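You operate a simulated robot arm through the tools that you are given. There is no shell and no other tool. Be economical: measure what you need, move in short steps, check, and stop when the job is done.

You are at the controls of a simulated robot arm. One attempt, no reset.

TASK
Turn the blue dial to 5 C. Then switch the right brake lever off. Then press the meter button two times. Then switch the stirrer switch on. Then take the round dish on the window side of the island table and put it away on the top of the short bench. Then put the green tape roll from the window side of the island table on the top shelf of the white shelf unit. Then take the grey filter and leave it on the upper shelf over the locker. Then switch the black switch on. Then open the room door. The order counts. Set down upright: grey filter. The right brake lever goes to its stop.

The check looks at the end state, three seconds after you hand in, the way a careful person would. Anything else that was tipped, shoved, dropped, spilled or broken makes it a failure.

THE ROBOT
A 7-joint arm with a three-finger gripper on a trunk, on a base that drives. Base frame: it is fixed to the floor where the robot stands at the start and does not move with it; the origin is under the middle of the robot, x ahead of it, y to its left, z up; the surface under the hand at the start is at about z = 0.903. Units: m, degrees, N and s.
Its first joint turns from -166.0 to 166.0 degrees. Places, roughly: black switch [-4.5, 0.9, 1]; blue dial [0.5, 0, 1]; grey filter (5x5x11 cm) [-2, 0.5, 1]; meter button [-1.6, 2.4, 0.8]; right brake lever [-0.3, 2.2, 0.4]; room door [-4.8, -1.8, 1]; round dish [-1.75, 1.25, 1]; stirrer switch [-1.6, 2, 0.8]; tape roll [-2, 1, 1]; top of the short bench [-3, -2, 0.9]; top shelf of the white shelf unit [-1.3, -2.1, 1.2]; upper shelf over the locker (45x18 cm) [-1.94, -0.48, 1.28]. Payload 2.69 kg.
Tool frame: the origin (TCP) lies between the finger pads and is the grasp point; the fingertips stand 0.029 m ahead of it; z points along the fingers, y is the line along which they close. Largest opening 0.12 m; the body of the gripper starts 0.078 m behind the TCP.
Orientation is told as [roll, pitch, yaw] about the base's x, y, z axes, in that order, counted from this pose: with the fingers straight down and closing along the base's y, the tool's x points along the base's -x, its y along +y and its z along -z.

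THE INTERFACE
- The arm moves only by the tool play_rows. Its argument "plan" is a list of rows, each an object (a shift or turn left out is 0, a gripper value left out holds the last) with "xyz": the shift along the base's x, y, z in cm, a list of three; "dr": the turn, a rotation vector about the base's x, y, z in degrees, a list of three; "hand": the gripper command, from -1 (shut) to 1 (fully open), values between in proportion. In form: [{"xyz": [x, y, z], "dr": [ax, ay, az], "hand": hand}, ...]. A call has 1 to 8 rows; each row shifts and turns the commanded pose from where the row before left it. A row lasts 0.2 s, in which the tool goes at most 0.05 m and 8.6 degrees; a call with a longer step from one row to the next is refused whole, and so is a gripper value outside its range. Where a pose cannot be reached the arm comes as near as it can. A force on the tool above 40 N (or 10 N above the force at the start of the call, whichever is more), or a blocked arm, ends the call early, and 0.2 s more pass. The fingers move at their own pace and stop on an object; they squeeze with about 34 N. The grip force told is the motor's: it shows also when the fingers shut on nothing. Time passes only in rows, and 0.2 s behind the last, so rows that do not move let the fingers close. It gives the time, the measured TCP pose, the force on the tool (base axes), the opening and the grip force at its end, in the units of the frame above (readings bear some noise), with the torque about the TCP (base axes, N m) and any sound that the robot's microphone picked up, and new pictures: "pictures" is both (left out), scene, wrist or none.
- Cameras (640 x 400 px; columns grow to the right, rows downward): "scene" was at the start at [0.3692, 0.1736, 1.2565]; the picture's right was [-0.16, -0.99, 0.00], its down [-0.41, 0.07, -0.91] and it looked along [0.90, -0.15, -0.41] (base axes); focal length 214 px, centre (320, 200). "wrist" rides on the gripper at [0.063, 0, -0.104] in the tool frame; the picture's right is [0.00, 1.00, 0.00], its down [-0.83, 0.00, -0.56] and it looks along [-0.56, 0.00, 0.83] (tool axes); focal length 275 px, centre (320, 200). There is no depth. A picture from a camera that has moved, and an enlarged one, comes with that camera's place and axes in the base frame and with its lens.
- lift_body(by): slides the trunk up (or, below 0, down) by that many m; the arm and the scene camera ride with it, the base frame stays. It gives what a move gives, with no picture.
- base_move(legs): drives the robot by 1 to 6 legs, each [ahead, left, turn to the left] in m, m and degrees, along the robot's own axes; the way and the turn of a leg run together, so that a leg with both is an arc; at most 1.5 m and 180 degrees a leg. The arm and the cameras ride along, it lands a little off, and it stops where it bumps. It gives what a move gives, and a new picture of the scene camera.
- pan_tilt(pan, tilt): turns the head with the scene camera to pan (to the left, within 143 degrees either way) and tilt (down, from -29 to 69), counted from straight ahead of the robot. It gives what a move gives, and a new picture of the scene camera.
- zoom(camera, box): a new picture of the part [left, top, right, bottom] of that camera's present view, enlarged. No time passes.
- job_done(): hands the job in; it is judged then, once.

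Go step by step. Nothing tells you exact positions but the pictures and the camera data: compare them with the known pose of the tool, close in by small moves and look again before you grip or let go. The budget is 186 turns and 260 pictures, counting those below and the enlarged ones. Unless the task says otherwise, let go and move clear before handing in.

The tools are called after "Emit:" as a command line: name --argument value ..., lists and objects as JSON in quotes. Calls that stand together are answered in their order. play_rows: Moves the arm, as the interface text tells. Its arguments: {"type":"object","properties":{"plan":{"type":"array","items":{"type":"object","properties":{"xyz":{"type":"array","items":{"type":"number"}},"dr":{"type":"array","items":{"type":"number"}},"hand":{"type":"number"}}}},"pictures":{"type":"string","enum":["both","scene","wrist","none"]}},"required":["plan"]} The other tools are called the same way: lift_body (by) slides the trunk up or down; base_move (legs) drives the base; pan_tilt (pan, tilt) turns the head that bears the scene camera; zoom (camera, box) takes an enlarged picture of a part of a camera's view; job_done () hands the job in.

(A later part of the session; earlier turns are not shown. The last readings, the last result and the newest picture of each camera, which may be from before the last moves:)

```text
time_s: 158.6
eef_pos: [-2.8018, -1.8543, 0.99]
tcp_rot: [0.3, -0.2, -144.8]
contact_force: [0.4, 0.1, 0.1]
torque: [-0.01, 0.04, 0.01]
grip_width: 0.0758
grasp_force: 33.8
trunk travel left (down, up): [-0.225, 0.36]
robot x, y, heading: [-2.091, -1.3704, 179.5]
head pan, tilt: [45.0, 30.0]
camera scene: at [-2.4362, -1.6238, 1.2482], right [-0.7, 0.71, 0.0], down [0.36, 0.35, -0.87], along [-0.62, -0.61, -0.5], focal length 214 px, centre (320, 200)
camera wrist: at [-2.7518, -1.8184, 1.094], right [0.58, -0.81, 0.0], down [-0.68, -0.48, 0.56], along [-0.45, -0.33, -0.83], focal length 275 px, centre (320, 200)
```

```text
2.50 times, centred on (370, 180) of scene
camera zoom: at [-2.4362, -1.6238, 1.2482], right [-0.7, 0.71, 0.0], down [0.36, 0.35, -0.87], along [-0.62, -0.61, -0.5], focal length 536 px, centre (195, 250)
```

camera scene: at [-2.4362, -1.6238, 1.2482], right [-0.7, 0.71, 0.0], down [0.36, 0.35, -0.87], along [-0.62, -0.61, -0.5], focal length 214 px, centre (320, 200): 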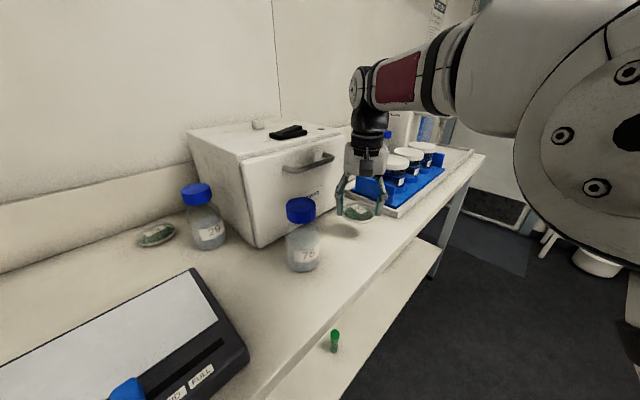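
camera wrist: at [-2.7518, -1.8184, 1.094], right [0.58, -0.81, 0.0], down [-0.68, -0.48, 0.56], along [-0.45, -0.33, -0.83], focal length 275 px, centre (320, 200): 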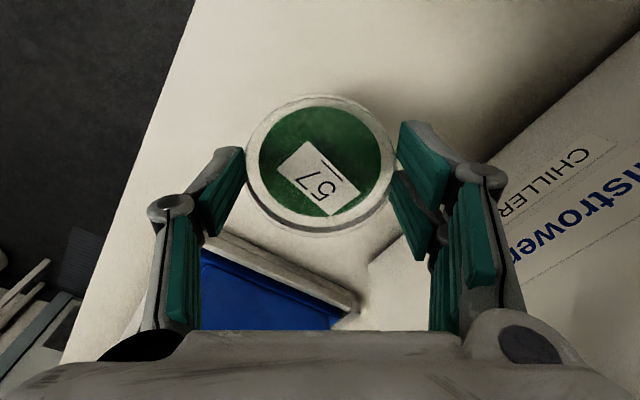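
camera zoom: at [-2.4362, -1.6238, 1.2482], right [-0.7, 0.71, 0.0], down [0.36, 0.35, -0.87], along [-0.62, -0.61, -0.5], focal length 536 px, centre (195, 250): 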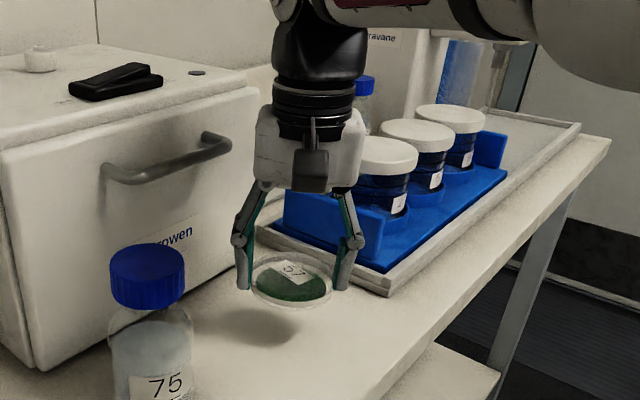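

Emit:
play_rows --plan '[{"xyz": [0.8, 0, -3]}, {"xyz": [0, 0, -1.5]}, {"xyz": [0, 0, -0.5]}, {"xyz": [0, 0, -0.3]}]'

Emit:
zoom --camera "scene" --box '[300, 160, 420, 250]'

```text
time_s: 159.6
eef_pos: [-2.7964, -1.8542, 0.9364]
tcp_rot: [0.2, -0.3, -144.8]
contact_force: [-0.4, 1.1, 6.8]
torque: [0.23, 0.02, -0.01]
grip_width: 0.0757
grasp_force: 34.1
trunk travel left (down, up): [-0.225, 0.36]
robot x, y, heading: [-2.0885, -1.3711, 179.4]
head pan, tilt: [45.0, 30.0]
camera scene: at [-2.436, -1.6237, 1.2483], right [-0.7, 0.71, 0.0], down [0.36, 0.35, -0.87], along [-0.62, -0.61, -0.5], focal length 214 px, centre (320, 200)
camera wrist: at [-2.7444, -1.8177, 1.0413], right [0.58, -0.81, 0.0], down [-0.68, -0.48, 0.56], along [-0.45, -0.33, -0.83], focal length 275 px, centre (320, 200)
```

scene: 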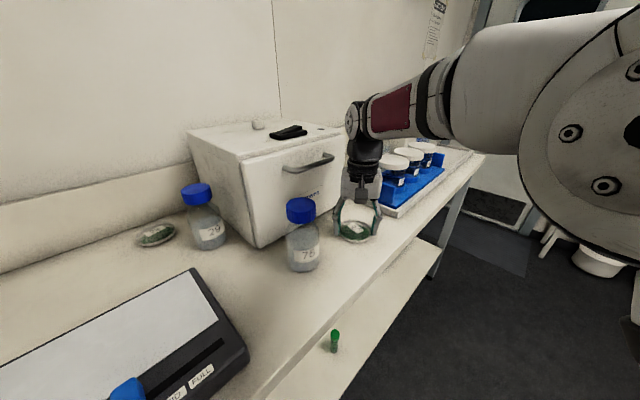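
wrist: 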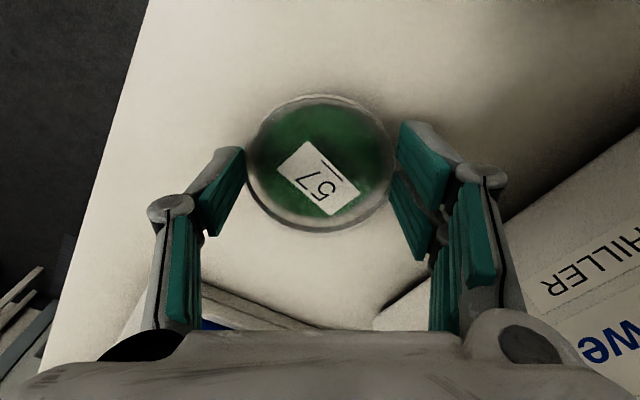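

```text
4.44 times, centred on (360, 205) of scene
camera zoom: at [-2.436, -1.6237, 1.2483], right [-0.7, 0.71, 0.0], down [0.36, 0.35, -0.87], along [-0.62, -0.61, -0.5], focal length 953 px, centre (142, 178)
```

zoom: 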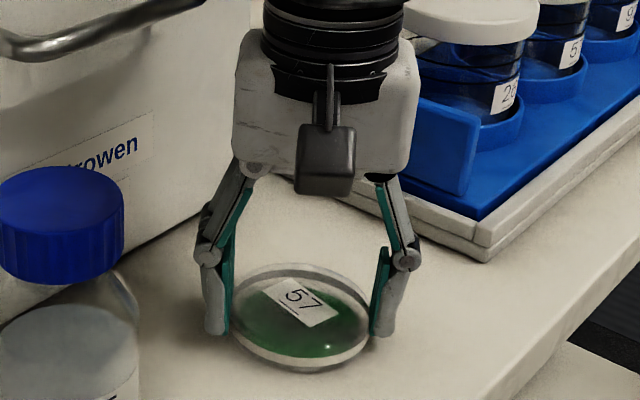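

It rests on the bench. I'll let go and rise.

Emit:
play_rows --plan '[{"hand": 0.4}, {"hand": 0.6}, {"xyz": [0, 0, 2]}, {"xyz": [0, 0, 4]}, {"xyz": [0, 0, 4]}, {"xyz": [0, 1, 4.5]}, {"xyz": [0, 2, 4]}]' --pictures "wrist"

Emit:
zoom --camera "scene" --box '[280, 140, 420, 270]'

```text
time_s: 161.2
eef_pos: [-2.7974, -1.8249, 1.1194]
tcp_rot: [0.2, -0.1, -144.9]
contact_force: [0.3, -0.3, -0.2]
torque: [0.02, -0.02, -0.01]
grip_width: 0.0961
grasp_force: 0.0
trunk travel left (down, up): [-0.225, 0.36]
robot x, y, heading: [-2.0878, -1.3748, 179.4]
head pan, tilt: [45.0, 30.0]
camera wrist: at [-2.746, -1.7889, 1.2242], right [0.58, -0.81, 0.0], down [-0.68, -0.48, 0.56], along [-0.45, -0.33, -0.83], focal length 275 px, centre (320, 200)
```

wrist: 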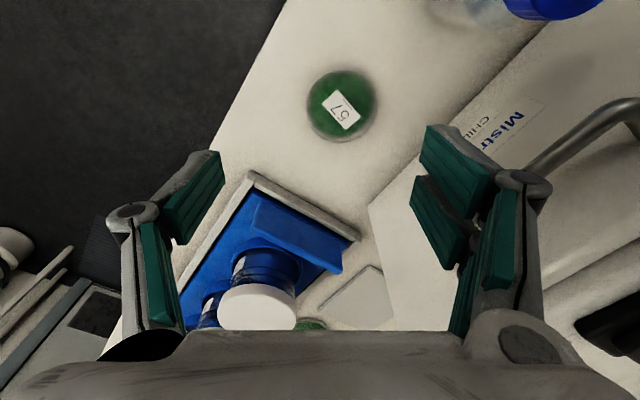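

```text
3.08 times, centred on (350, 205) of scene
camera zoom: at [-2.4363, -1.6241, 1.248], right [-0.7, 0.71, 0.0], down [0.36, 0.35, -0.87], along [-0.62, -0.61, -0.5], focal length 660 px, centre (228, 185)
```

zoom: 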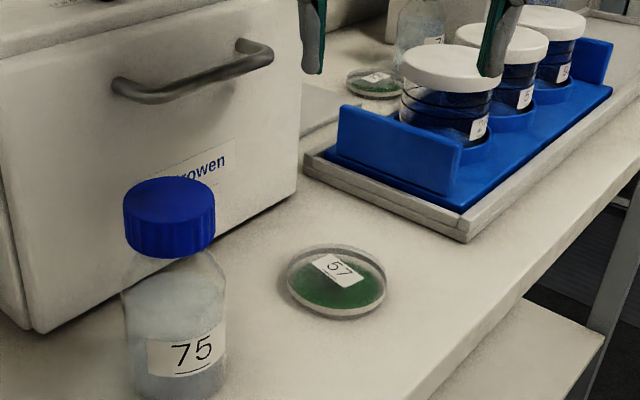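

The dish is in place. I'll pull the arm back in and drive round to the tape roll.

Emit:
play_rows --plan '[{"xyz": [0, 4.5, 1]}, {"xyz": [0, 4.5, 1]}, {"xyz": [1, 4.5, 1]}, {"xyz": [1, 4.5, 1]}, {"xyz": [1, 4.5, 1]}, {"xyz": [1, 4.5, 1]}, {"xyz": [1, 4.5, 1]}, {"xyz": [1, 4.5, 1]}]' --pictures "none"

Emit:
base_move --legs '[[0, -0.2, 0.4], [-1.5, 0, 0]]'

```text
time_s: 163.0
eef_pos: [-2.7369, -1.4651, 1.2012]
tcp_rot: [0.3, -0.1, -144.8]
contact_force: [0.0, 0.6, 0.4]
torque: [0.03, -0.03, -0.04]
grip_width: 0.0955
grasp_force: 0.0
trunk travel left (down, up): [-0.225, 0.36]
robot x, y, heading: [-2.0863, -1.3729, 179.6]
head pan, tilt: [45.0, 30.0]
```

```text
time_s: 171.5
eef_pos: [-1.2666, -1.2778, 1.2024]
tcp_rot: [0.2, 0.0, -147.2]
contact_force: [0.8, 0.4, -0.6]
torque: [0.05, 0.01, 0.0]
grip_width: 0.0959
grasp_force: 0.1
trunk travel left (down, up): [-0.225, 0.36]
robot x, y, heading: [-0.611, -1.2146, 177.1]
head pan, tilt: [45.0, 30.0]
camera scene: at [-0.973, -1.4505, 1.2481], right [-0.67, 0.74, 0.0], down [0.37, 0.33, -0.87], along [-0.64, -0.58, -0.5], focal length 214 px, centre (320, 200)
```

scene: 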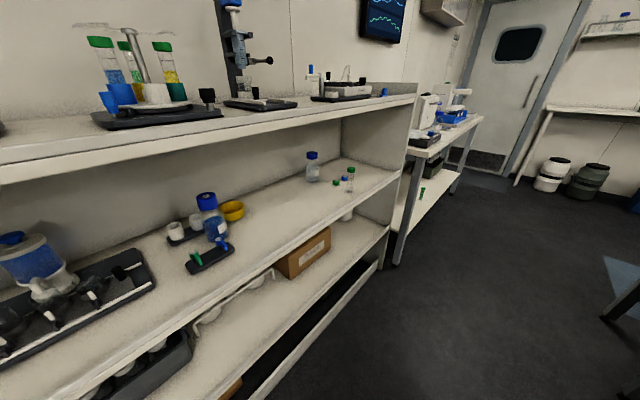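

Emit:
base_move --legs '[[0, 0, 2.9], [0, -1.2, 0], [0, -1.19, 0]]'

Emit:
pan_tilt --pan -5 --tilt 40

```text
time_s: 183.9
eef_pos: [-1.2635, 1.128, 1.2012]
tcp_rot: [0.1, -0.1, -144.5]
contact_force: [0.6, 0.4, -0.5]
torque: [-0.02, 0.02, 0.0]
grip_width: 0.0962
grasp_force: 0.1
trunk travel left (down, up): [-0.225, 0.36]
robot x, y, heading: [-0.6197, 1.2253, 179.7]
head pan, tilt: [45.0, 30.0]
camera scene: at [-0.9628, 0.9694, 1.2481], right [-0.7, 0.71, 0.0], down [0.36, 0.35, -0.87], along [-0.61, -0.61, -0.5], focal length 214 px, centre (320, 200)
```

scene: 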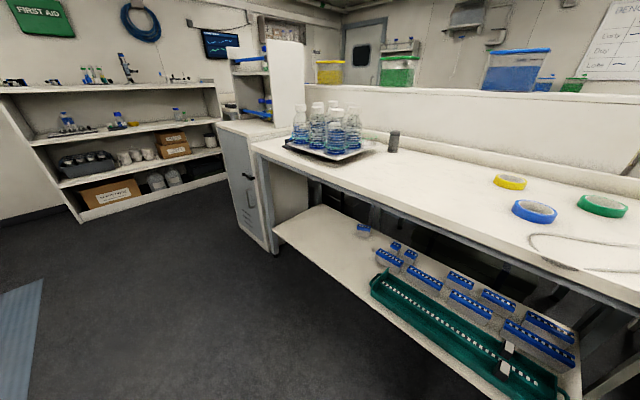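

```text
time_s: 185.1
eef_pos: [-1.2634, 1.1276, 1.2019]
tcp_rot: [0.2, -0.1, -144.5]
contact_force: [0.2, -0.3, 0.1]
torque: [-0.01, 0.03, 0.0]
grip_width: 0.0958
grasp_force: 0.0
trunk travel left (down, up): [-0.225, 0.36]
robot x, y, heading: [-0.6146, 1.22, 179.6]
head pan, tilt: [-5.0, 40.0]
camera scene: at [-0.9833, 1.0408, 1.2328], right [0.09, 1.0, 0.0], down [0.64, -0.06, -0.77], along [-0.76, 0.07, -0.64], focal length 214 px, centre (320, 200)
```

scene: 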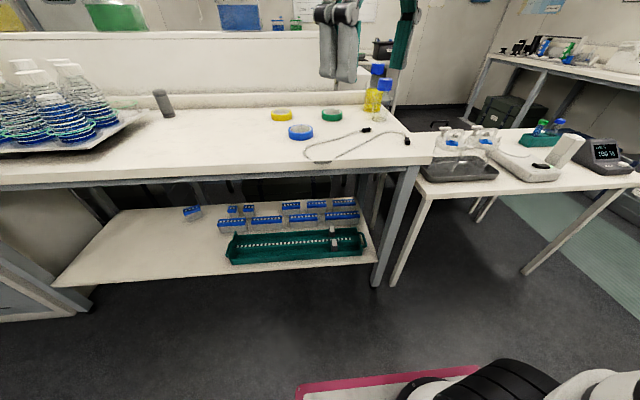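

I'll drive in to the island and bring the hand, squared up, above the green roll near [-1.915, 1.18].

Emit:
base_move --legs '[[0.31, 0, 0.3]]'

Emit:
play_rows --plan '[{"xyz": [-3.5, 0.5, 0], "dr": [0, 0, -8], "hand": 1}, {"xyz": [-3.5, 0.5, -2], "dr": [0, 0, -8]}, {"xyz": [-3.5, 0.5, -2], "dr": [0, 0, -8]}, {"xyz": [-3.5, 0.5, -2], "dr": [0, 0, -8]}, {"xyz": [-3.5, 1, -2], "dr": [0, 0, -3.5]}, {"xyz": [-4, 1, -2]}, {"xyz": [-4, 1, -2]}, {"xyz": [-4, 0.5, -2]}]'

```text
time_s: 187.1
eef_pos: [-1.5699, 1.1267, 1.2017]
tcp_rot: [0.1, -0.1, -144.3]
contact_force: [0.8, -0.3, -0.1]
torque: [0.01, 0.01, 0.0]
grip_width: 0.0959
grasp_force: 0.0
trunk travel left (down, up): [-0.225, 0.36]
robot x, y, heading: [-0.9222, 1.2255, 179.9]
head pan, tilt: [-5.0, 40.0]
camera scene: at [-1.2884, 1.0406, 1.2328], right [0.09, 1.0, 0.0], down [0.64, -0.06, -0.77], along [-0.76, 0.07, -0.64], focal length 214 px, centre (320, 200)
```

scene: 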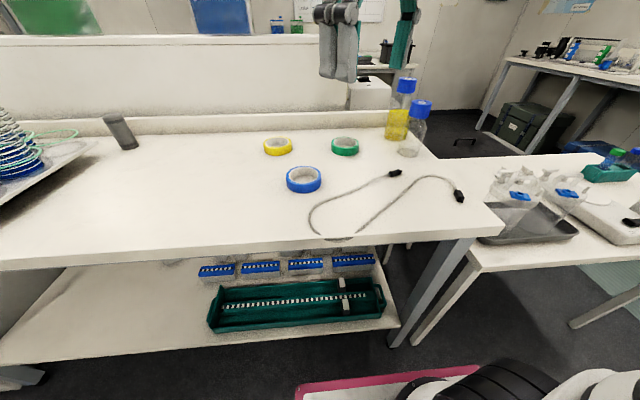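

```text
time_s: 188.9
eef_pos: [-1.8638, 1.184, 1.0627]
tcp_rot: [0.2, -0.3, -179.9]
contact_force: [1.2, 0.5, 1.6]
torque: [0.0, 0.06, 0.01]
grip_width: 0.12
grasp_force: 0.1
trunk travel left (down, up): [-0.225, 0.36]
robot x, y, heading: [-0.9181, 1.2254, 179.8]
head pan, tilt: [-5.0, 40.0]
camera scene: at [-1.2879, 1.0406, 1.2329], right [0.09, 1.0, 0.0], down [0.64, -0.06, -0.77], along [-0.76, 0.07, -0.64], focal length 214 px, centre (320, 200)
camera wrist: at [-1.7996, 1.1835, 1.1674], right [0.01, -1.0, 0.0], down [-0.83, 0.0, 0.56], along [-0.56, -0.01, -0.83], focal length 275 px, centre (320, 200)
```

scene: 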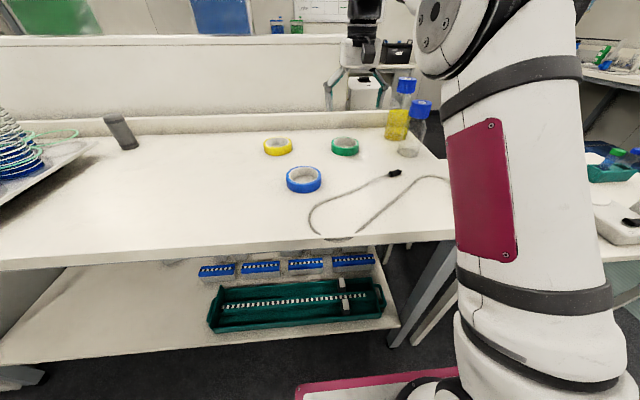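
wrist: 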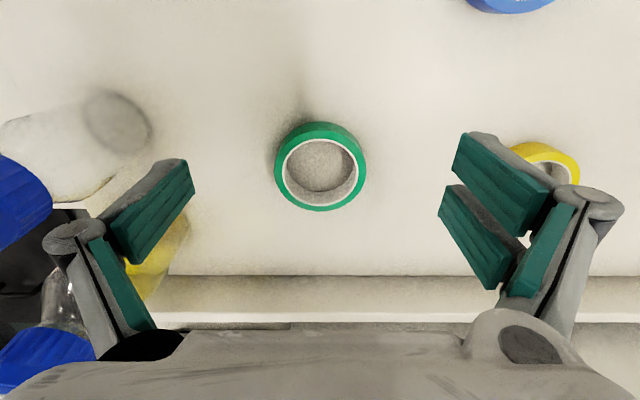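

Emit:
play_rows --plan '[{"xyz": [-3, -0.2, -2]}, {"xyz": [-2.8, -0.2, -2]}, {"xyz": [0, 0, -2]}]'

```text
time_s: 189.7
eef_pos: [-1.9213, 1.1791, 1.0016]
tcp_rot: [0.1, -0.1, -179.8]
contact_force: [0.9, -0.1, 0.1]
torque: [-0.01, -0.04, 0.02]
grip_width: 0.1201
grasp_force: 0.0
trunk travel left (down, up): [-0.225, 0.36]
robot x, y, heading: [-0.9191, 1.2232, 180.1]
head pan, tilt: [-5.0, 40.0]
camera scene: at [-1.2884, 1.0407, 1.2328], right [0.09, 1.0, 0.0], down [0.64, -0.06, -0.77], along [-0.76, 0.07, -0.64], focal length 214 px, centre (320, 200)
camera wrist: at [-1.8593, 1.1777, 1.1062], right [0.01, -1.0, 0.0], down [-0.83, 0.0, 0.56], along [-0.56, -0.01, -0.83], focal length 275 px, centre (320, 200)
```

scene: 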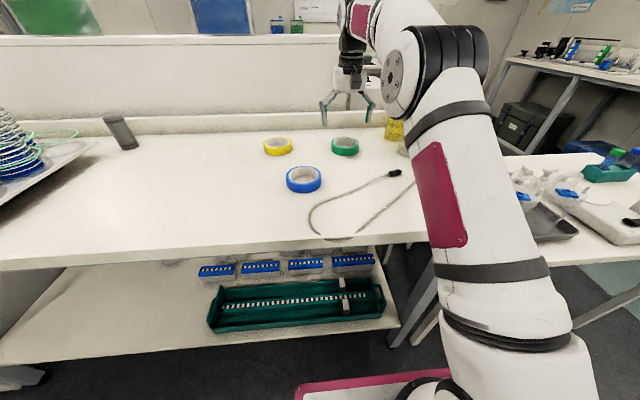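
wrist: 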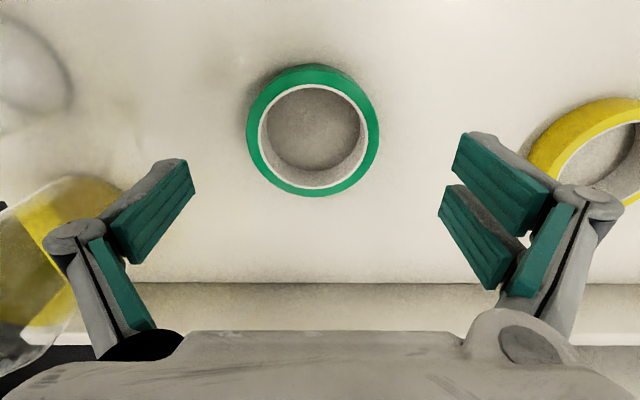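

Emit:
play_rows --plan '[{"xyz": [-0.1, 0.1, -3]}, {"xyz": [0, 0, -2.5]}, {"xyz": [0, 0, -0.5]}, {"hand": 0.4}, {"hand": 0}, {}]'

```text
time_s: 191.0
eef_pos: [-1.9239, 1.1763, 0.9532]
tcp_rot: [0.5, -1.3, -179.8]
contact_force: [-0.2, -5.8, 19.0]
torque: [-0.25, -0.4, -0.12]
grip_width: 0.0084
grasp_force: 7.0
trunk travel left (down, up): [-0.225, 0.36]
robot x, y, heading: [-0.9229, 1.222, 179.8]
head pan, tilt: [-5.0, 40.0]
stopped in row 6: the force on the tool passed its limit at 45 N (the readings are from after the stop); the commanded pose is now the measured one
camera scene: at [-1.2877, 1.0405, 1.233], right [0.09, 1.0, 0.0], down [0.64, -0.06, -0.77], along [-0.76, 0.07, -0.64], focal length 214 px, centre (320, 200)
camera wrist: at [-1.8587, 1.1766, 1.0557], right [0.01, -1.0, 0.01], down [-0.82, 0.0, 0.57], along [-0.57, -0.01, -0.82], focal length 275 px, centre (320, 200)
```

scene: 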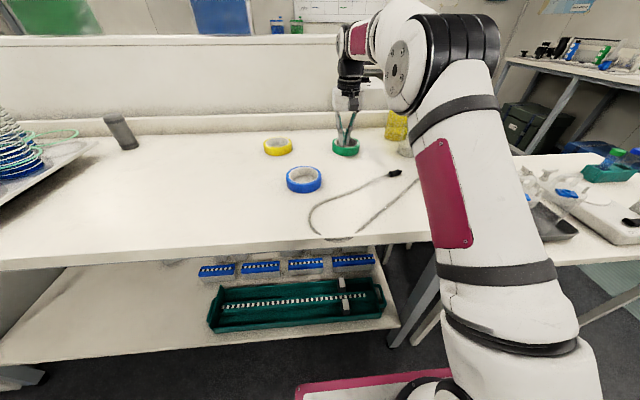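
wrist: 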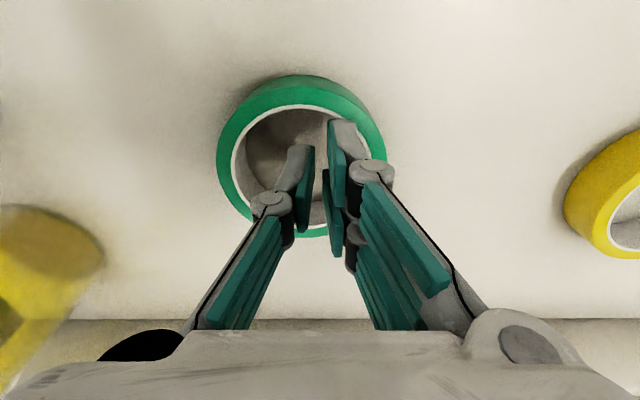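

The fingers slipped over the roll's rim into its hole. I'll open just slightly, rise straight out and look again.

Emit:
play_rows --plan '[{"xyz": [0, 0, 1]}, {"xyz": [0, 0, 2]}, {"xyz": [0, 0, 4], "hand": 1}, {}, {}]'

Emit:
zoom --camera "scene" --box '[250, 60, 450, 200]'

```text
time_s: 192.2
eef_pos: [-1.9246, 1.1765, 1.0197]
tcp_rot: [0.2, -0.7, -179.8]
contact_force: [0.5, -0.5, -0.1]
torque: [0.02, -0.01, 0.0]
grip_width: 0.1198
grasp_force: 0.1
trunk travel left (down, up): [-0.225, 0.36]
robot x, y, heading: [-0.9225, 1.2209, 180.2]
head pan, tilt: [-5.0, 40.0]
camera scene: at [-1.2884, 1.0407, 1.2328], right [0.09, 1.0, 0.0], down [0.64, -0.06, -0.77], along [-0.76, 0.07, -0.64], focal length 214 px, centre (320, 200)
camera wrist: at [-1.86, 1.1774, 1.1234], right [0.01, -1.0, 0.0], down [-0.82, 0.0, 0.57], along [-0.57, -0.01, -0.82], focal length 275 px, centre (320, 200)
```

scene: 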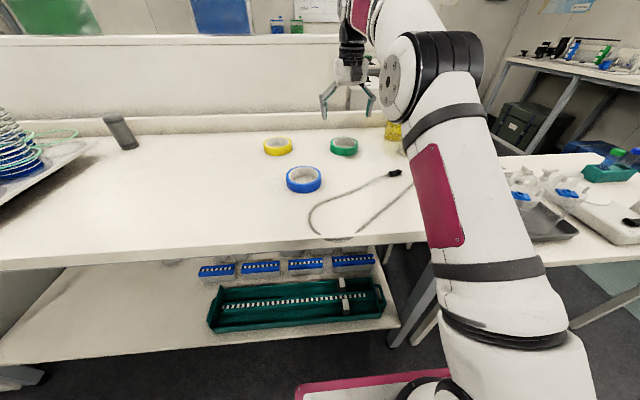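
wrist: 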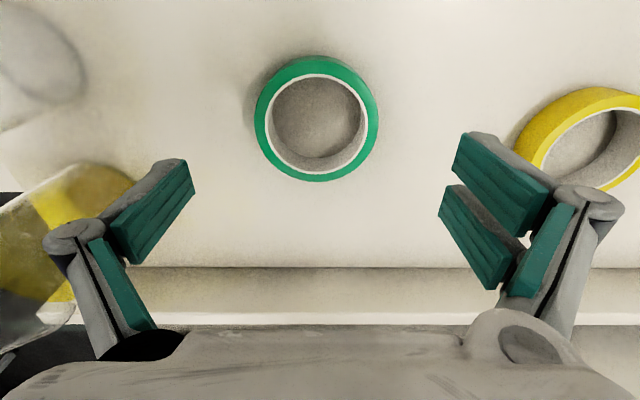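

```text
2.86 times, centred on (350, 130) of scene
camera zoom: at [-1.2884, 1.0407, 1.2328], right [0.09, 1.0, 0.0], down [0.64, -0.06, -0.77], along [-0.76, 0.07, -0.64], focal length 613 px, centre (234, 400)
```

zoom: 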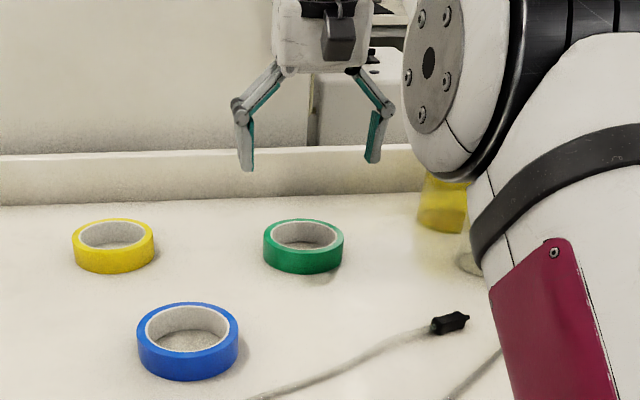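

The roll is undisturbed. I'll go lower this time and let the arm settle before closing.

Emit:
play_rows --plan '[{"xyz": [-0.2, 0.2, -3], "dr": [0, 0.7, 0]}, {"xyz": [0, 0, -3]}, {"xyz": [0, 0, -2]}, {"xyz": [0, 0, -0.6]}, {}]'

Emit:
zoom --camera "scene" --box '[290, 90, 410, 180]'

```text
time_s: 193.4
eef_pos: [-1.9254, 1.1808, 0.9319]
tcp_rot: [0.2, -1.5, -179.9]
contact_force: [0.5, -0.1, 0.0]
torque: [-0.02, -0.01, 0.02]
grip_width: 0.1201
grasp_force: 0.0
trunk travel left (down, up): [-0.225, 0.36]
robot x, y, heading: [-0.9211, 1.225, 179.8]
head pan, tilt: [-5.0, 40.0]
camera scene: at [-1.2884, 1.0407, 1.2328], right [0.09, 1.0, 0.0], down [0.64, -0.06, -0.77], along [-0.76, 0.07, -0.64], focal length 214 px, centre (320, 200)
camera wrist: at [-1.8605, 1.1801, 1.0352], right [0.01, -1.0, 0.0], down [-0.82, 0.0, 0.58], along [-0.58, -0.01, -0.82], focal length 275 px, centre (320, 200)
```

scene: 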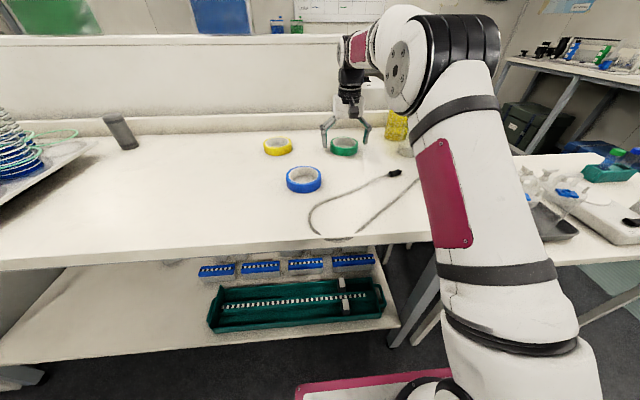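
wrist: 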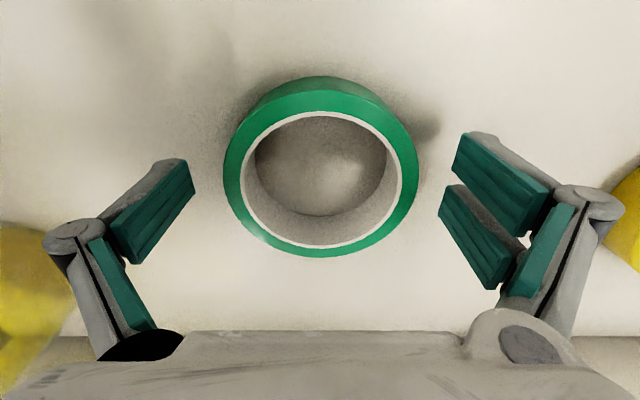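

```text
4.44 times, centred on (350, 135) of scene
camera zoom: at [-1.2884, 1.0407, 1.2328], right [0.09, 1.0, 0.0], down [0.64, -0.06, -0.77], along [-0.76, 0.07, -0.64], focal length 953 px, centre (187, 489)
```

zoom: 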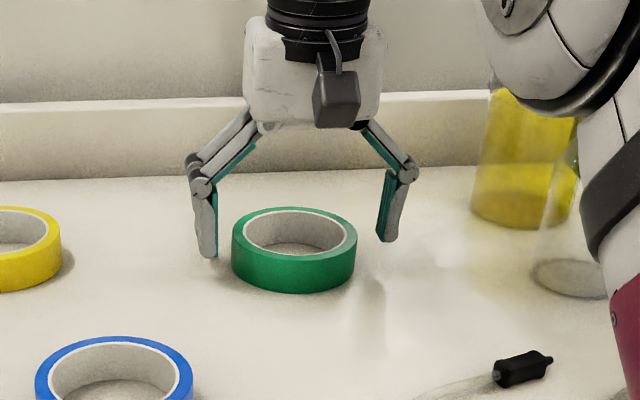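

The fingers straddle the roll at the right height, but slightly too far back. I'll shift 6 mm and close gradually.

Emit:
play_rows --plan '[{"xyz": [0.6, 0, -0.1], "dr": [0, 1.3, 0]}, {"hand": 0.6}, {"hand": 0.5}, {"hand": 0.4}, {"hand": 0.35}, {}]'

```text
time_s: 194.8
eef_pos: [-1.9203, 1.1794, 0.9318]
tcp_rot: [0.3, -2.9, -179.9]
contact_force: [0.3, -0.4, 3.4]
torque: [0.03, -0.05, -0.03]
grip_width: 0.0903
grasp_force: 34.1
trunk travel left (down, up): [-0.225, 0.36]
robot x, y, heading: [-0.9212, 1.2237, 179.9]
head pan, tilt: [-5.0, 40.0]
camera scene: at [-1.2883, 1.0406, 1.2328], right [0.09, 1.0, 0.0], down [0.64, -0.06, -0.77], along [-0.76, 0.07, -0.64], focal length 214 px, centre (320, 200)
camera wrist: at [-1.8523, 1.1804, 1.0331], right [0.01, -1.0, 0.0], down [-0.8, 0.0, 0.6], along [-0.6, -0.01, -0.8], focal length 275 px, centre (320, 200)
```

scene: 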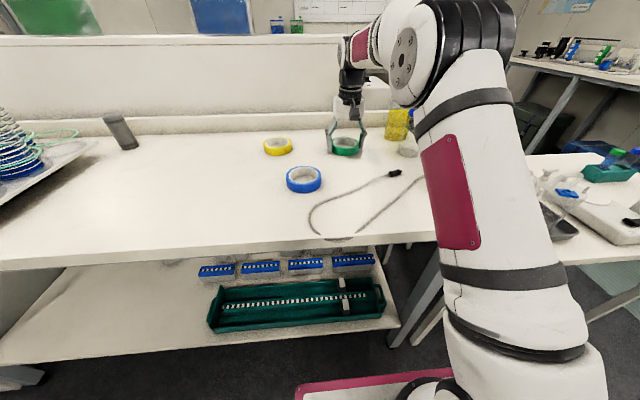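
wrist: 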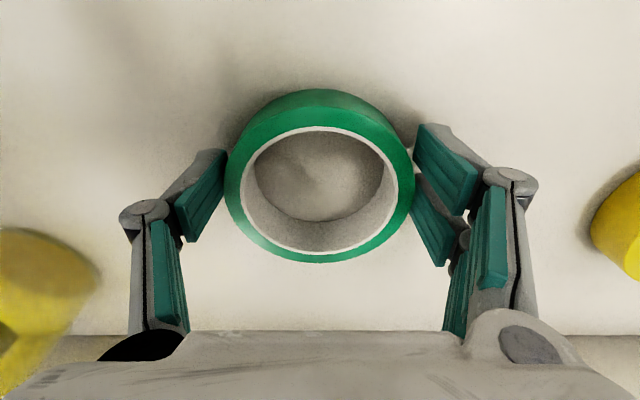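

Gripped at 9 cm. I'll lift and check.

Emit:
play_rows --plan '[{"xyz": [0, 0, 2]}, {"xyz": [0.5, 0, 4]}, {"xyz": [2, 0, 4]}, {"xyz": [3, 0, 3.5]}, {"xyz": [4, 0, 3]}, {"xyz": [4, 0, 3]}, {"xyz": [4, 0, 3]}, {"xyz": [4, 0, 2]}]'

```text
time_s: 196.6
eef_pos: [-1.7054, 1.1796, 1.1785]
tcp_rot: [0.4, -2.8, -179.9]
contact_force: [-0.9, -0.2, -1.8]
torque: [0.01, -0.1, -0.02]
grip_width: 0.0903
grasp_force: 34.2
trunk travel left (down, up): [-0.225, 0.36]
robot x, y, heading: [-0.9223, 1.2243, 180.0]
head pan, tilt: [-5.0, 40.0]
camera scene: at [-1.289, 1.0406, 1.2326], right [0.09, 1.0, 0.0], down [0.64, -0.06, -0.77], along [-0.76, 0.07, -0.64], focal length 214 px, centre (320, 200)
camera wrist: at [-1.6373, 1.1803, 1.2799], right [0.01, -1.0, 0.0], down [-0.8, 0.0, 0.59], along [-0.59, -0.01, -0.8], focal length 275 px, centre (320, 200)
```

scene: 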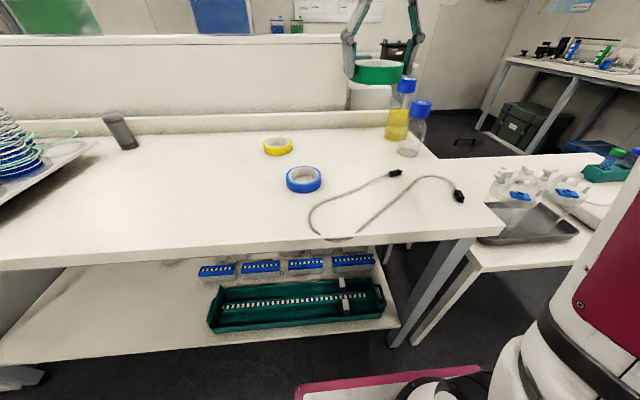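
wrist: 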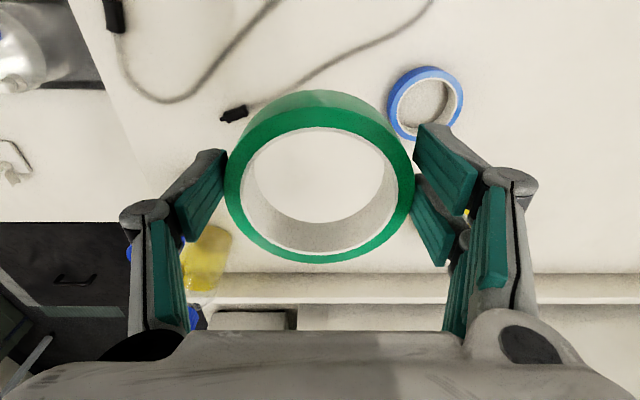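

The roll is held level. I'll drive to face the white shelf unit at the far end, raising the trunk.

Emit:
base_move --legs '[[-0.35, 0, 0], [0, 1.2, 0], [0, 0.95, 0], [0, 0, 90]]'

Emit:
lift_body --by 0.25

Emit:
pan_tilt --pan -20 --tilt 25

```text
time_s: 212.8
eef_pos: [-0.5081, -1.6886, 1.1788]
tcp_rot: [0.3, -2.7, -89.0]
contact_force: [-0.7, 0.1, -0.1]
torque: [0.01, 0.02, 0.0]
grip_width: 0.0897
grasp_force: 33.7
trunk travel left (down, up): [-0.225, 0.36]
robot x, y, heading: [-0.5649, -0.9039, -89.1]
head pan, tilt: [-5.0, 40.0]
camera scene: at [-0.3784, -1.2689, 1.2328], right [-1.0, 0.07, 0.0], down [0.05, 0.64, -0.77], along [-0.06, -0.76, -0.64], focal length 214 px, centre (320, 200)
```

scene: 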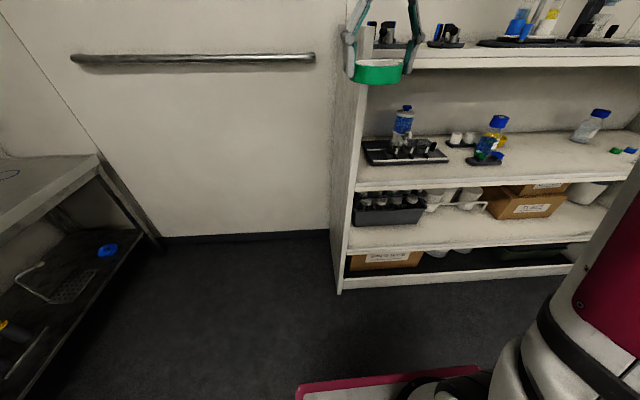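

```text
time_s: 215.4
eef_pos: [-0.5073, -1.6881, 1.4288]
tcp_rot: [0.3, -2.7, -89.0]
contact_force: [0.6, -0.6, -0.3]
torque: [0.02, -0.01, 0.03]
grip_width: 0.09
grasp_force: 34.0
trunk travel left (down, up): [-0.475, 0.11]
robot x, y, heading: [-0.5642, -0.9012, -89.3]
head pan, tilt: [-5.0, 40.0]
```

```text
time_s: 216.2
eef_pos: [-0.5073, -1.6884, 1.4281]
tcp_rot: [0.2, -2.8, -89.0]
contact_force: [0.6, -0.3, -0.7]
torque: [0.04, -0.01, -0.01]
grip_width: 0.0903
grasp_force: 34.3
trunk travel left (down, up): [-0.475, 0.11]
robot x, y, heading: [-0.5631, -0.9043, -89.1]
head pan, tilt: [-20.0, 25.0]
camera scene: at [-0.4044, -1.1397, 1.5056], right [-0.94, 0.33, 0.0], down [0.14, 0.4, -0.91], along [-0.3, -0.86, -0.42], focal length 214 px, centre (320, 200)
```

scene: 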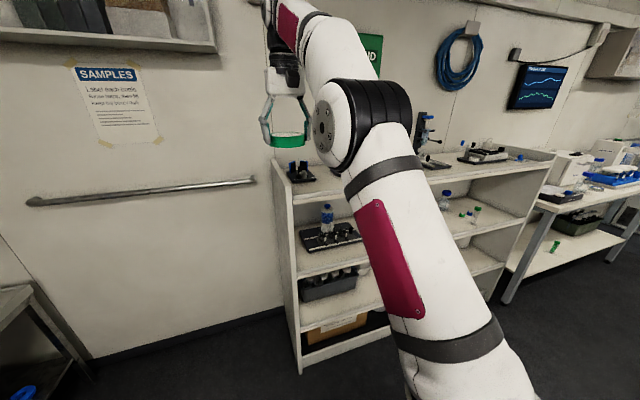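

Emit:
base_move --legs '[[0, -0.5, 0]]'

Emit:
pan_tilt --pan 5 --tilt 30

```text
time_s: 219.1
eef_pos: [-1.0007, -1.6964, 1.4293]
tcp_rot: [0.4, -2.9, -88.6]
contact_force: [-0.1, -0.3, 0.2]
torque: [0.01, 0.02, -0.02]
grip_width: 0.0898
grasp_force: 34.0
trunk travel left (down, up): [-0.475, 0.11]
robot x, y, heading: [-1.0603, -0.9111, -88.7]
head pan, tilt: [-20.0, 25.0]
camera scene: at [-0.9, -1.1476, 1.5057], right [-0.95, 0.32, 0.0], down [0.14, 0.4, -0.91], along [-0.29, -0.86, -0.42], focal length 214 px, centre (320, 200)
```

scene: 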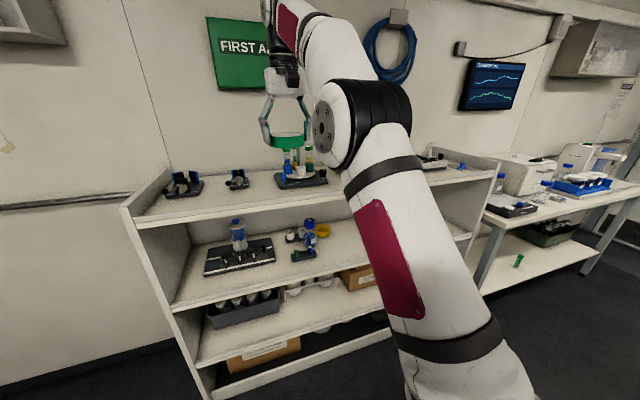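

```text
time_s: 220.0
eef_pos: [-1.0001, -1.6961, 1.4294]
tcp_rot: [0.2, -2.8, -88.6]
contact_force: [-0.5, -1.2, -0.8]
torque: [0.01, -0.05, 0.03]
grip_width: 0.0902
grasp_force: 33.9
trunk travel left (down, up): [-0.475, 0.11]
robot x, y, heading: [-1.062, -0.9135, -88.8]
head pan, tilt: [5.0, 30.0]
camera scene: at [-0.8606, -1.1503, 1.4977], right [-0.99, -0.11, 0.0], down [-0.05, 0.5, -0.87], along [0.09, -0.86, -0.5], focal length 214 px, centre (320, 200)
```

scene: 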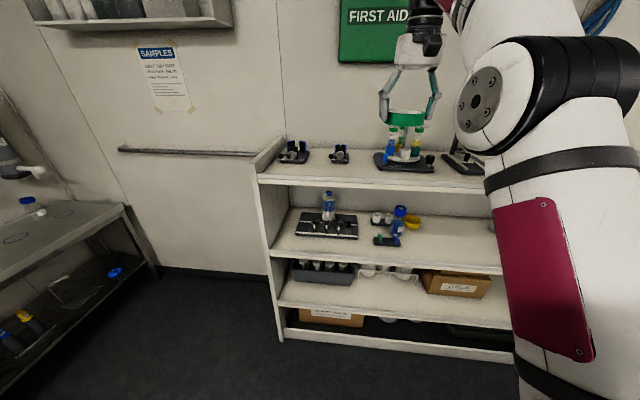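

Emit:
zoom --camera "scene" --box '[240, 60, 480, 200]'

```text
2.67 times, centred on (360, 130) of scene
camera zoom: at [-0.8606, -1.1503, 1.4977], right [-0.99, -0.11, 0.0], down [-0.05, 0.5, -0.87], along [0.09, -0.86, -0.5], focal length 572 px, centre (213, 387)
```

zoom: 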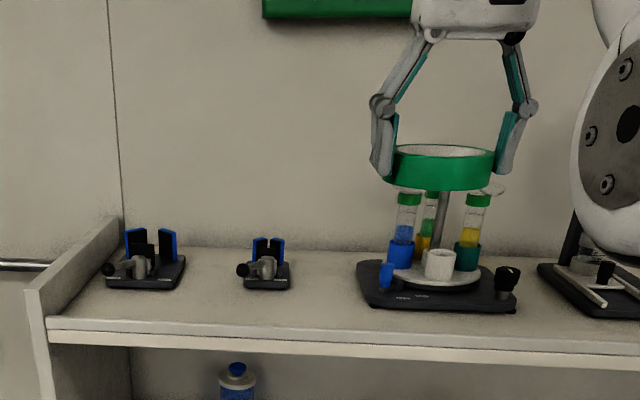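

The strip along the front of the top shelf, in front of the gap between the second clamp and the tube rack, is free near [-0.9, -1.945]. I'll approach it.

Emit:
base_move --legs '[[0, 0.1, -1.2], [0.25, 0, 0]]'

Emit:
play_rows --plan '[{"xyz": [0, 0, -2]}]'

```text
time_s: 222.6
eef_pos: [-0.9174, -1.9468, 1.4293]
tcp_rot: [0.2, -2.9, -89.9]
contact_force: [-0.5, -0.9, -0.4]
torque: [0.03, -0.02, 0.02]
grip_width: 0.09
grasp_force: 33.5
trunk travel left (down, up): [-0.475, 0.11]
robot x, y, heading: [-0.9631, -1.1636, -90.4]
head pan, tilt: [5.0, 30.0]
camera scene: at [-0.7649, -1.4046, 1.4978], right [-1.0, -0.08, 0.0], down [-0.04, 0.5, -0.87], along [0.07, -0.86, -0.5], focal length 214 px, centre (320, 200)
```

scene: 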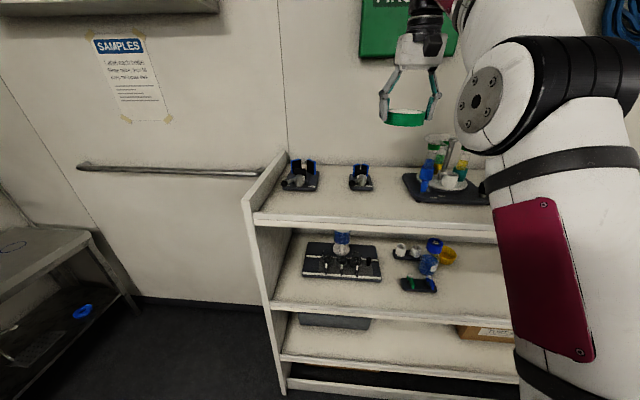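

```text
time_s: 223.0
eef_pos: [-0.9179, -1.947, 1.4072]
tcp_rot: [0.3, -2.8, -90.0]
contact_force: [0.3, -1.2, -0.8]
torque: [0.03, 0.01, 0.01]
grip_width: 0.0898
grasp_force: 34.0
trunk travel left (down, up): [-0.475, 0.11]
robot x, y, heading: [-0.9641, -1.1656, -90.2]
head pan, tilt: [5.0, 30.0]
camera scene: at [-0.7649, -1.4048, 1.4977], right [-1.0, -0.08, 0.0], down [-0.04, 0.5, -0.87], along [0.07, -0.86, -0.5], focal length 214 px, centre (320, 200)
camera wrist: at [-0.9182, -1.8799, 1.5094], right [1.0, 0.0, 0.0], down [0.0, -0.8, 0.6], along [0.01, -0.6, -0.8], focal length 275 px, centre (320, 200)
```

scene: 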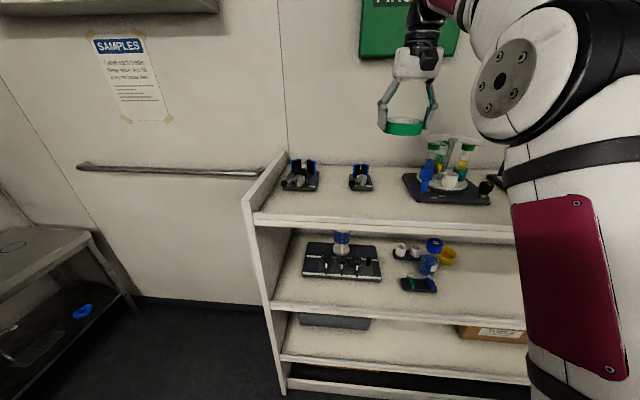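
wrist: 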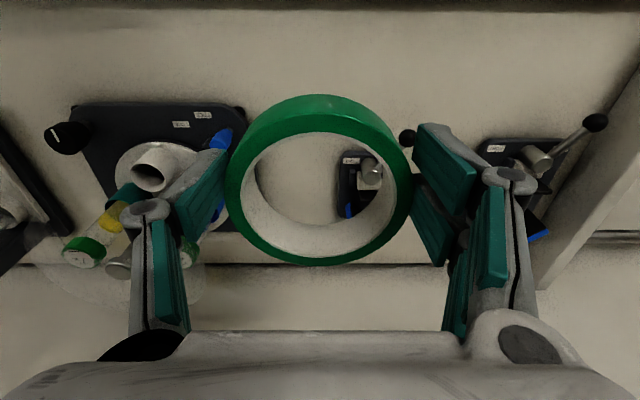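

Emit:
play_rows --plan '[{"xyz": [1, -2.2, -4]}, {"xyz": [0, 0, -4]}, {"xyz": [0, 0, -4]}, {"xyz": [0, 0, -4]}]'

Emit:
zoom --camera "scene" --box '[300, 80, 520, 240]'

```text
time_s: 224.0
eef_pos: [-0.9075, -1.9685, 1.2489]
tcp_rot: [0.3, -2.9, -89.9]
contact_force: [-0.9, -0.8, 0.3]
torque: [0.01, 0.04, 0.02]
grip_width: 0.0895
grasp_force: 34.6
trunk travel left (down, up): [-0.475, 0.11]
robot x, y, heading: [-0.9619, -1.1592, -90.1]
head pan, tilt: [5.0, 30.0]
camera scene: at [-0.765, -1.4045, 1.4978], right [-1.0, -0.08, 0.0], down [-0.04, 0.5, -0.87], along [0.07, -0.86, -0.5], focal length 214 px, centre (320, 200)
camera wrist: at [-0.9091, -1.9018, 1.3503], right [1.0, 0.0, 0.0], down [0.0, -0.8, 0.6], along [0.01, -0.6, -0.8], focal length 275 px, centre (320, 200)
```

scene: 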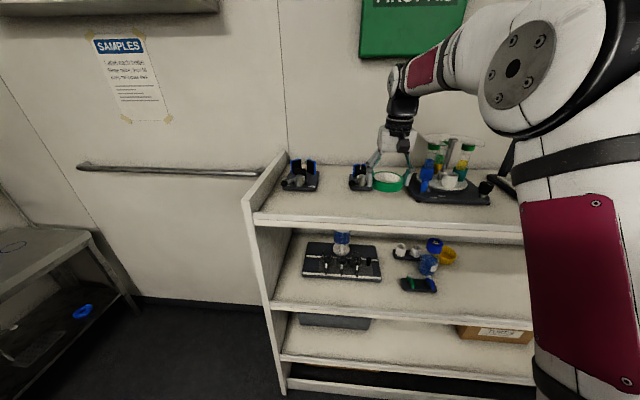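
wrist: 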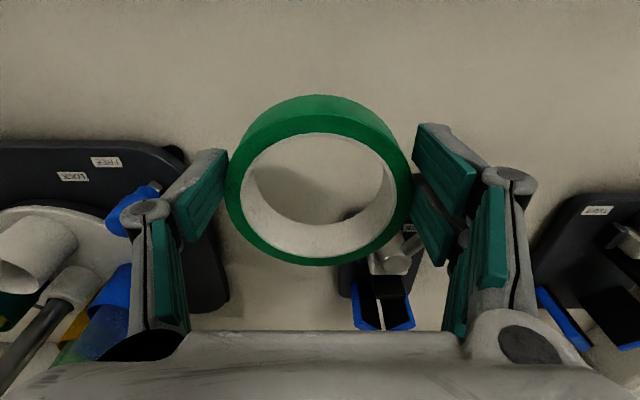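

```text
2.50 times, centred on (410, 160) of scene
camera zoom: at [-0.765, -1.4045, 1.4978], right [-1.0, -0.08, 0.0], down [-0.04, 0.5, -0.87], along [0.07, -0.86, -0.5], focal length 536 px, centre (95, 300)
```

zoom: 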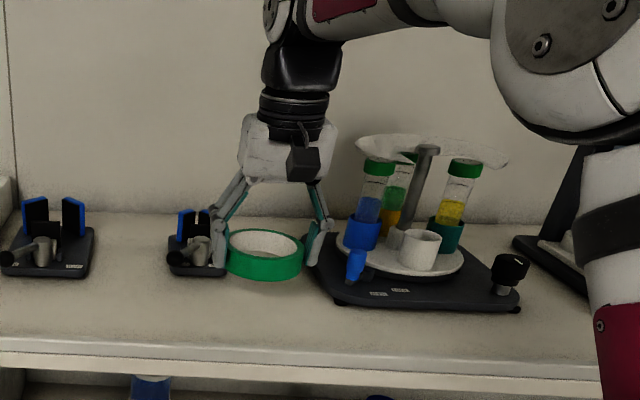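

Emit:
play_rows --plan '[{"xyz": [0, 0.3, -2]}, {"xyz": [0, 0, -1]}, {"xyz": [0, 0, -0.5]}, {"xyz": [0, 0, -0.4]}]'

Emit:
zoom --camera "scene" --box '[340, 140, 480, 240]'

```text
time_s: 225.0
eef_pos: [-0.9082, -1.9669, 1.2103]
tcp_rot: [0.3, -2.8, -90.0]
contact_force: [-0.4, -0.3, -0.4]
torque: [0.01, 0.01, 0.02]
grip_width: 0.0899
grasp_force: 34.0
trunk travel left (down, up): [-0.475, 0.11]
robot x, y, heading: [-0.956, -1.1651, -90.3]
head pan, tilt: [5.0, 30.0]
camera scene: at [-0.7649, -1.4047, 1.4977], right [-1.0, -0.08, 0.0], down [-0.04, 0.5, -0.87], along [0.07, -0.86, -0.5], focal length 214 px, centre (320, 200)
camera wrist: at [-0.9091, -1.8985, 1.3112], right [1.0, 0.0, 0.0], down [0.0, -0.8, 0.6], along [0.01, -0.6, -0.8], focal length 275 px, centre (320, 200)
```

scene: 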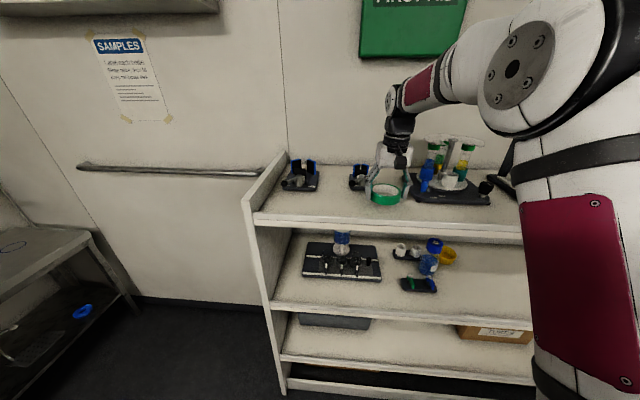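
wrist: 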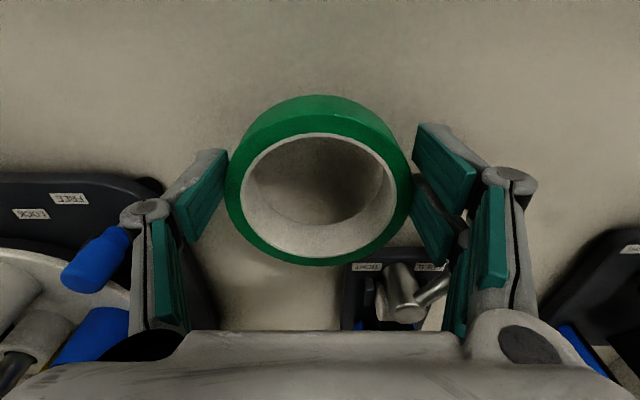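

```text
4.00 times, centred on (410, 190) of scene
camera zoom: at [-0.7649, -1.4047, 1.4977], right [-1.0, -0.08, 0.0], down [-0.04, 0.5, -0.87], along [0.07, -0.86, -0.5], focal length 858 px, centre (-40, 240)
```

zoom: 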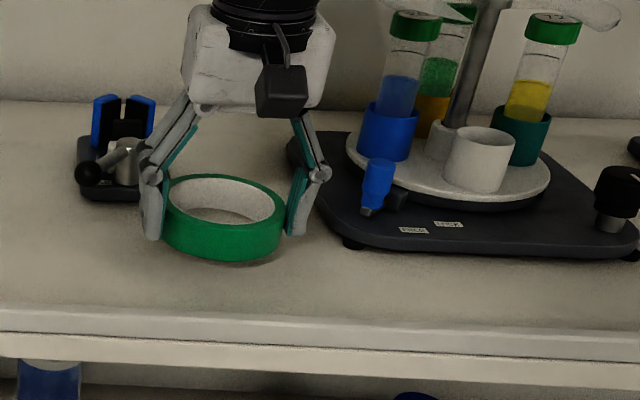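

Emit:
play_rows --plan '[{"xyz": [0, 0.3, -0.5]}, {"xyz": [0, 0, -0.4]}, {}]' --pictures "none"

```text
time_s: 225.8
eef_pos: [-0.9066, -1.9625, 1.2007]
tcp_rot: [0.3, -2.7, -90.0]
contact_force: [-0.6, 0.6, -1.5]
torque: [0.01, 0.02, 0.02]
grip_width: 0.0902
grasp_force: 34.1
trunk travel left (down, up): [-0.475, 0.11]
robot x, y, heading: [-0.9605, -1.1603, -90.1]
head pan, tilt: [5.0, 30.0]
```

Emit:
play_rows --plan '[{"xyz": [0, 0, -0.4]}, {"xyz": [0, 0, -0.4]}, {}]' --pictures "wrist"

Emit:
zoom --camera "scene" --box '[340, 140, 480, 240]'

```text
time_s: 226.6
eef_pos: [-0.9075, -1.9639, 1.1924]
tcp_rot: [0.3, -2.8, -90.0]
contact_force: [-0.2, 0.5, -0.1]
torque: [0.02, 0.0, -0.01]
grip_width: 0.0897
grasp_force: 34.2
trunk travel left (down, up): [-0.475, 0.11]
robot x, y, heading: [-0.9579, -1.1646, -90.1]
head pan, tilt: [5.0, 30.0]
camera wrist: at [-0.9085, -1.8954, 1.294], right [1.0, 0.0, 0.0], down [0.0, -0.8, 0.6], along [0.01, -0.6, -0.8], focal length 275 px, centre (320, 200)
```

wrist: 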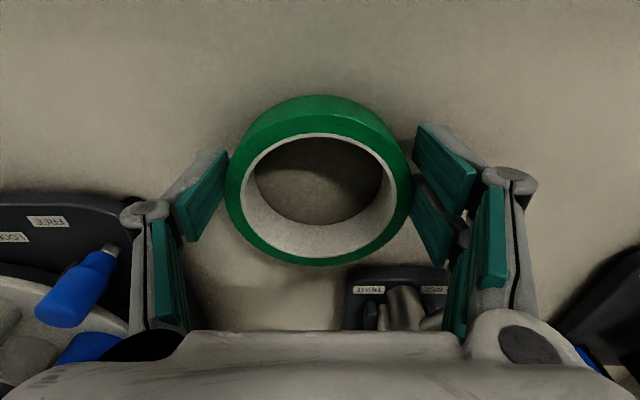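

```text
4.00 times, centred on (410, 190) of scene
camera zoom: at [-0.7649, -1.4047, 1.4977], right [-1.0, -0.08, 0.0], down [-0.04, 0.5, -0.87], along [0.07, -0.86, -0.5], focal length 858 px, centre (-40, 240)
```

zoom: 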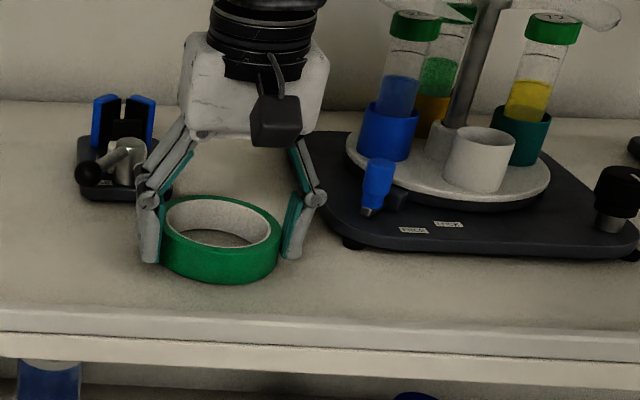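

Emit:
play_rows --plan '[{"xyz": [0, -0.5, -0.4]}, {"xyz": [0, 0, -0.4]}, {"xyz": [0, 0, -0.4]}, {}]' --pictures "none"

Emit:
zoom --camera "scene" --box '[340, 140, 480, 240]'

```text
time_s: 227.6
eef_pos: [-0.9071, -1.9664, 1.1835]
tcp_rot: [0.3, -3.0, -89.9]
contact_force: [5.8, -0.2, 21.9]
torque: [-0.27, -0.25, 0.04]
grip_width: 0.0898
grasp_force: 33.8
trunk travel left (down, up): [-0.475, 0.11]
robot x, y, heading: [-0.9584, -1.1622, -90.1]
head pan, tilt: [5.0, 30.0]
```

```text
4.00 times, centred on (410, 190) of scene
camera zoom: at [-0.7647, -1.4038, 1.4979], right [-1.0, -0.08, 0.0], down [-0.04, 0.5, -0.87], along [0.07, -0.86, -0.5], focal length 858 px, centre (-40, 240)
```

zoom: 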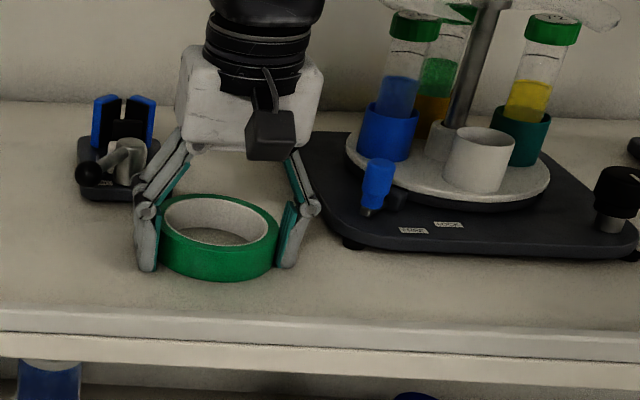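

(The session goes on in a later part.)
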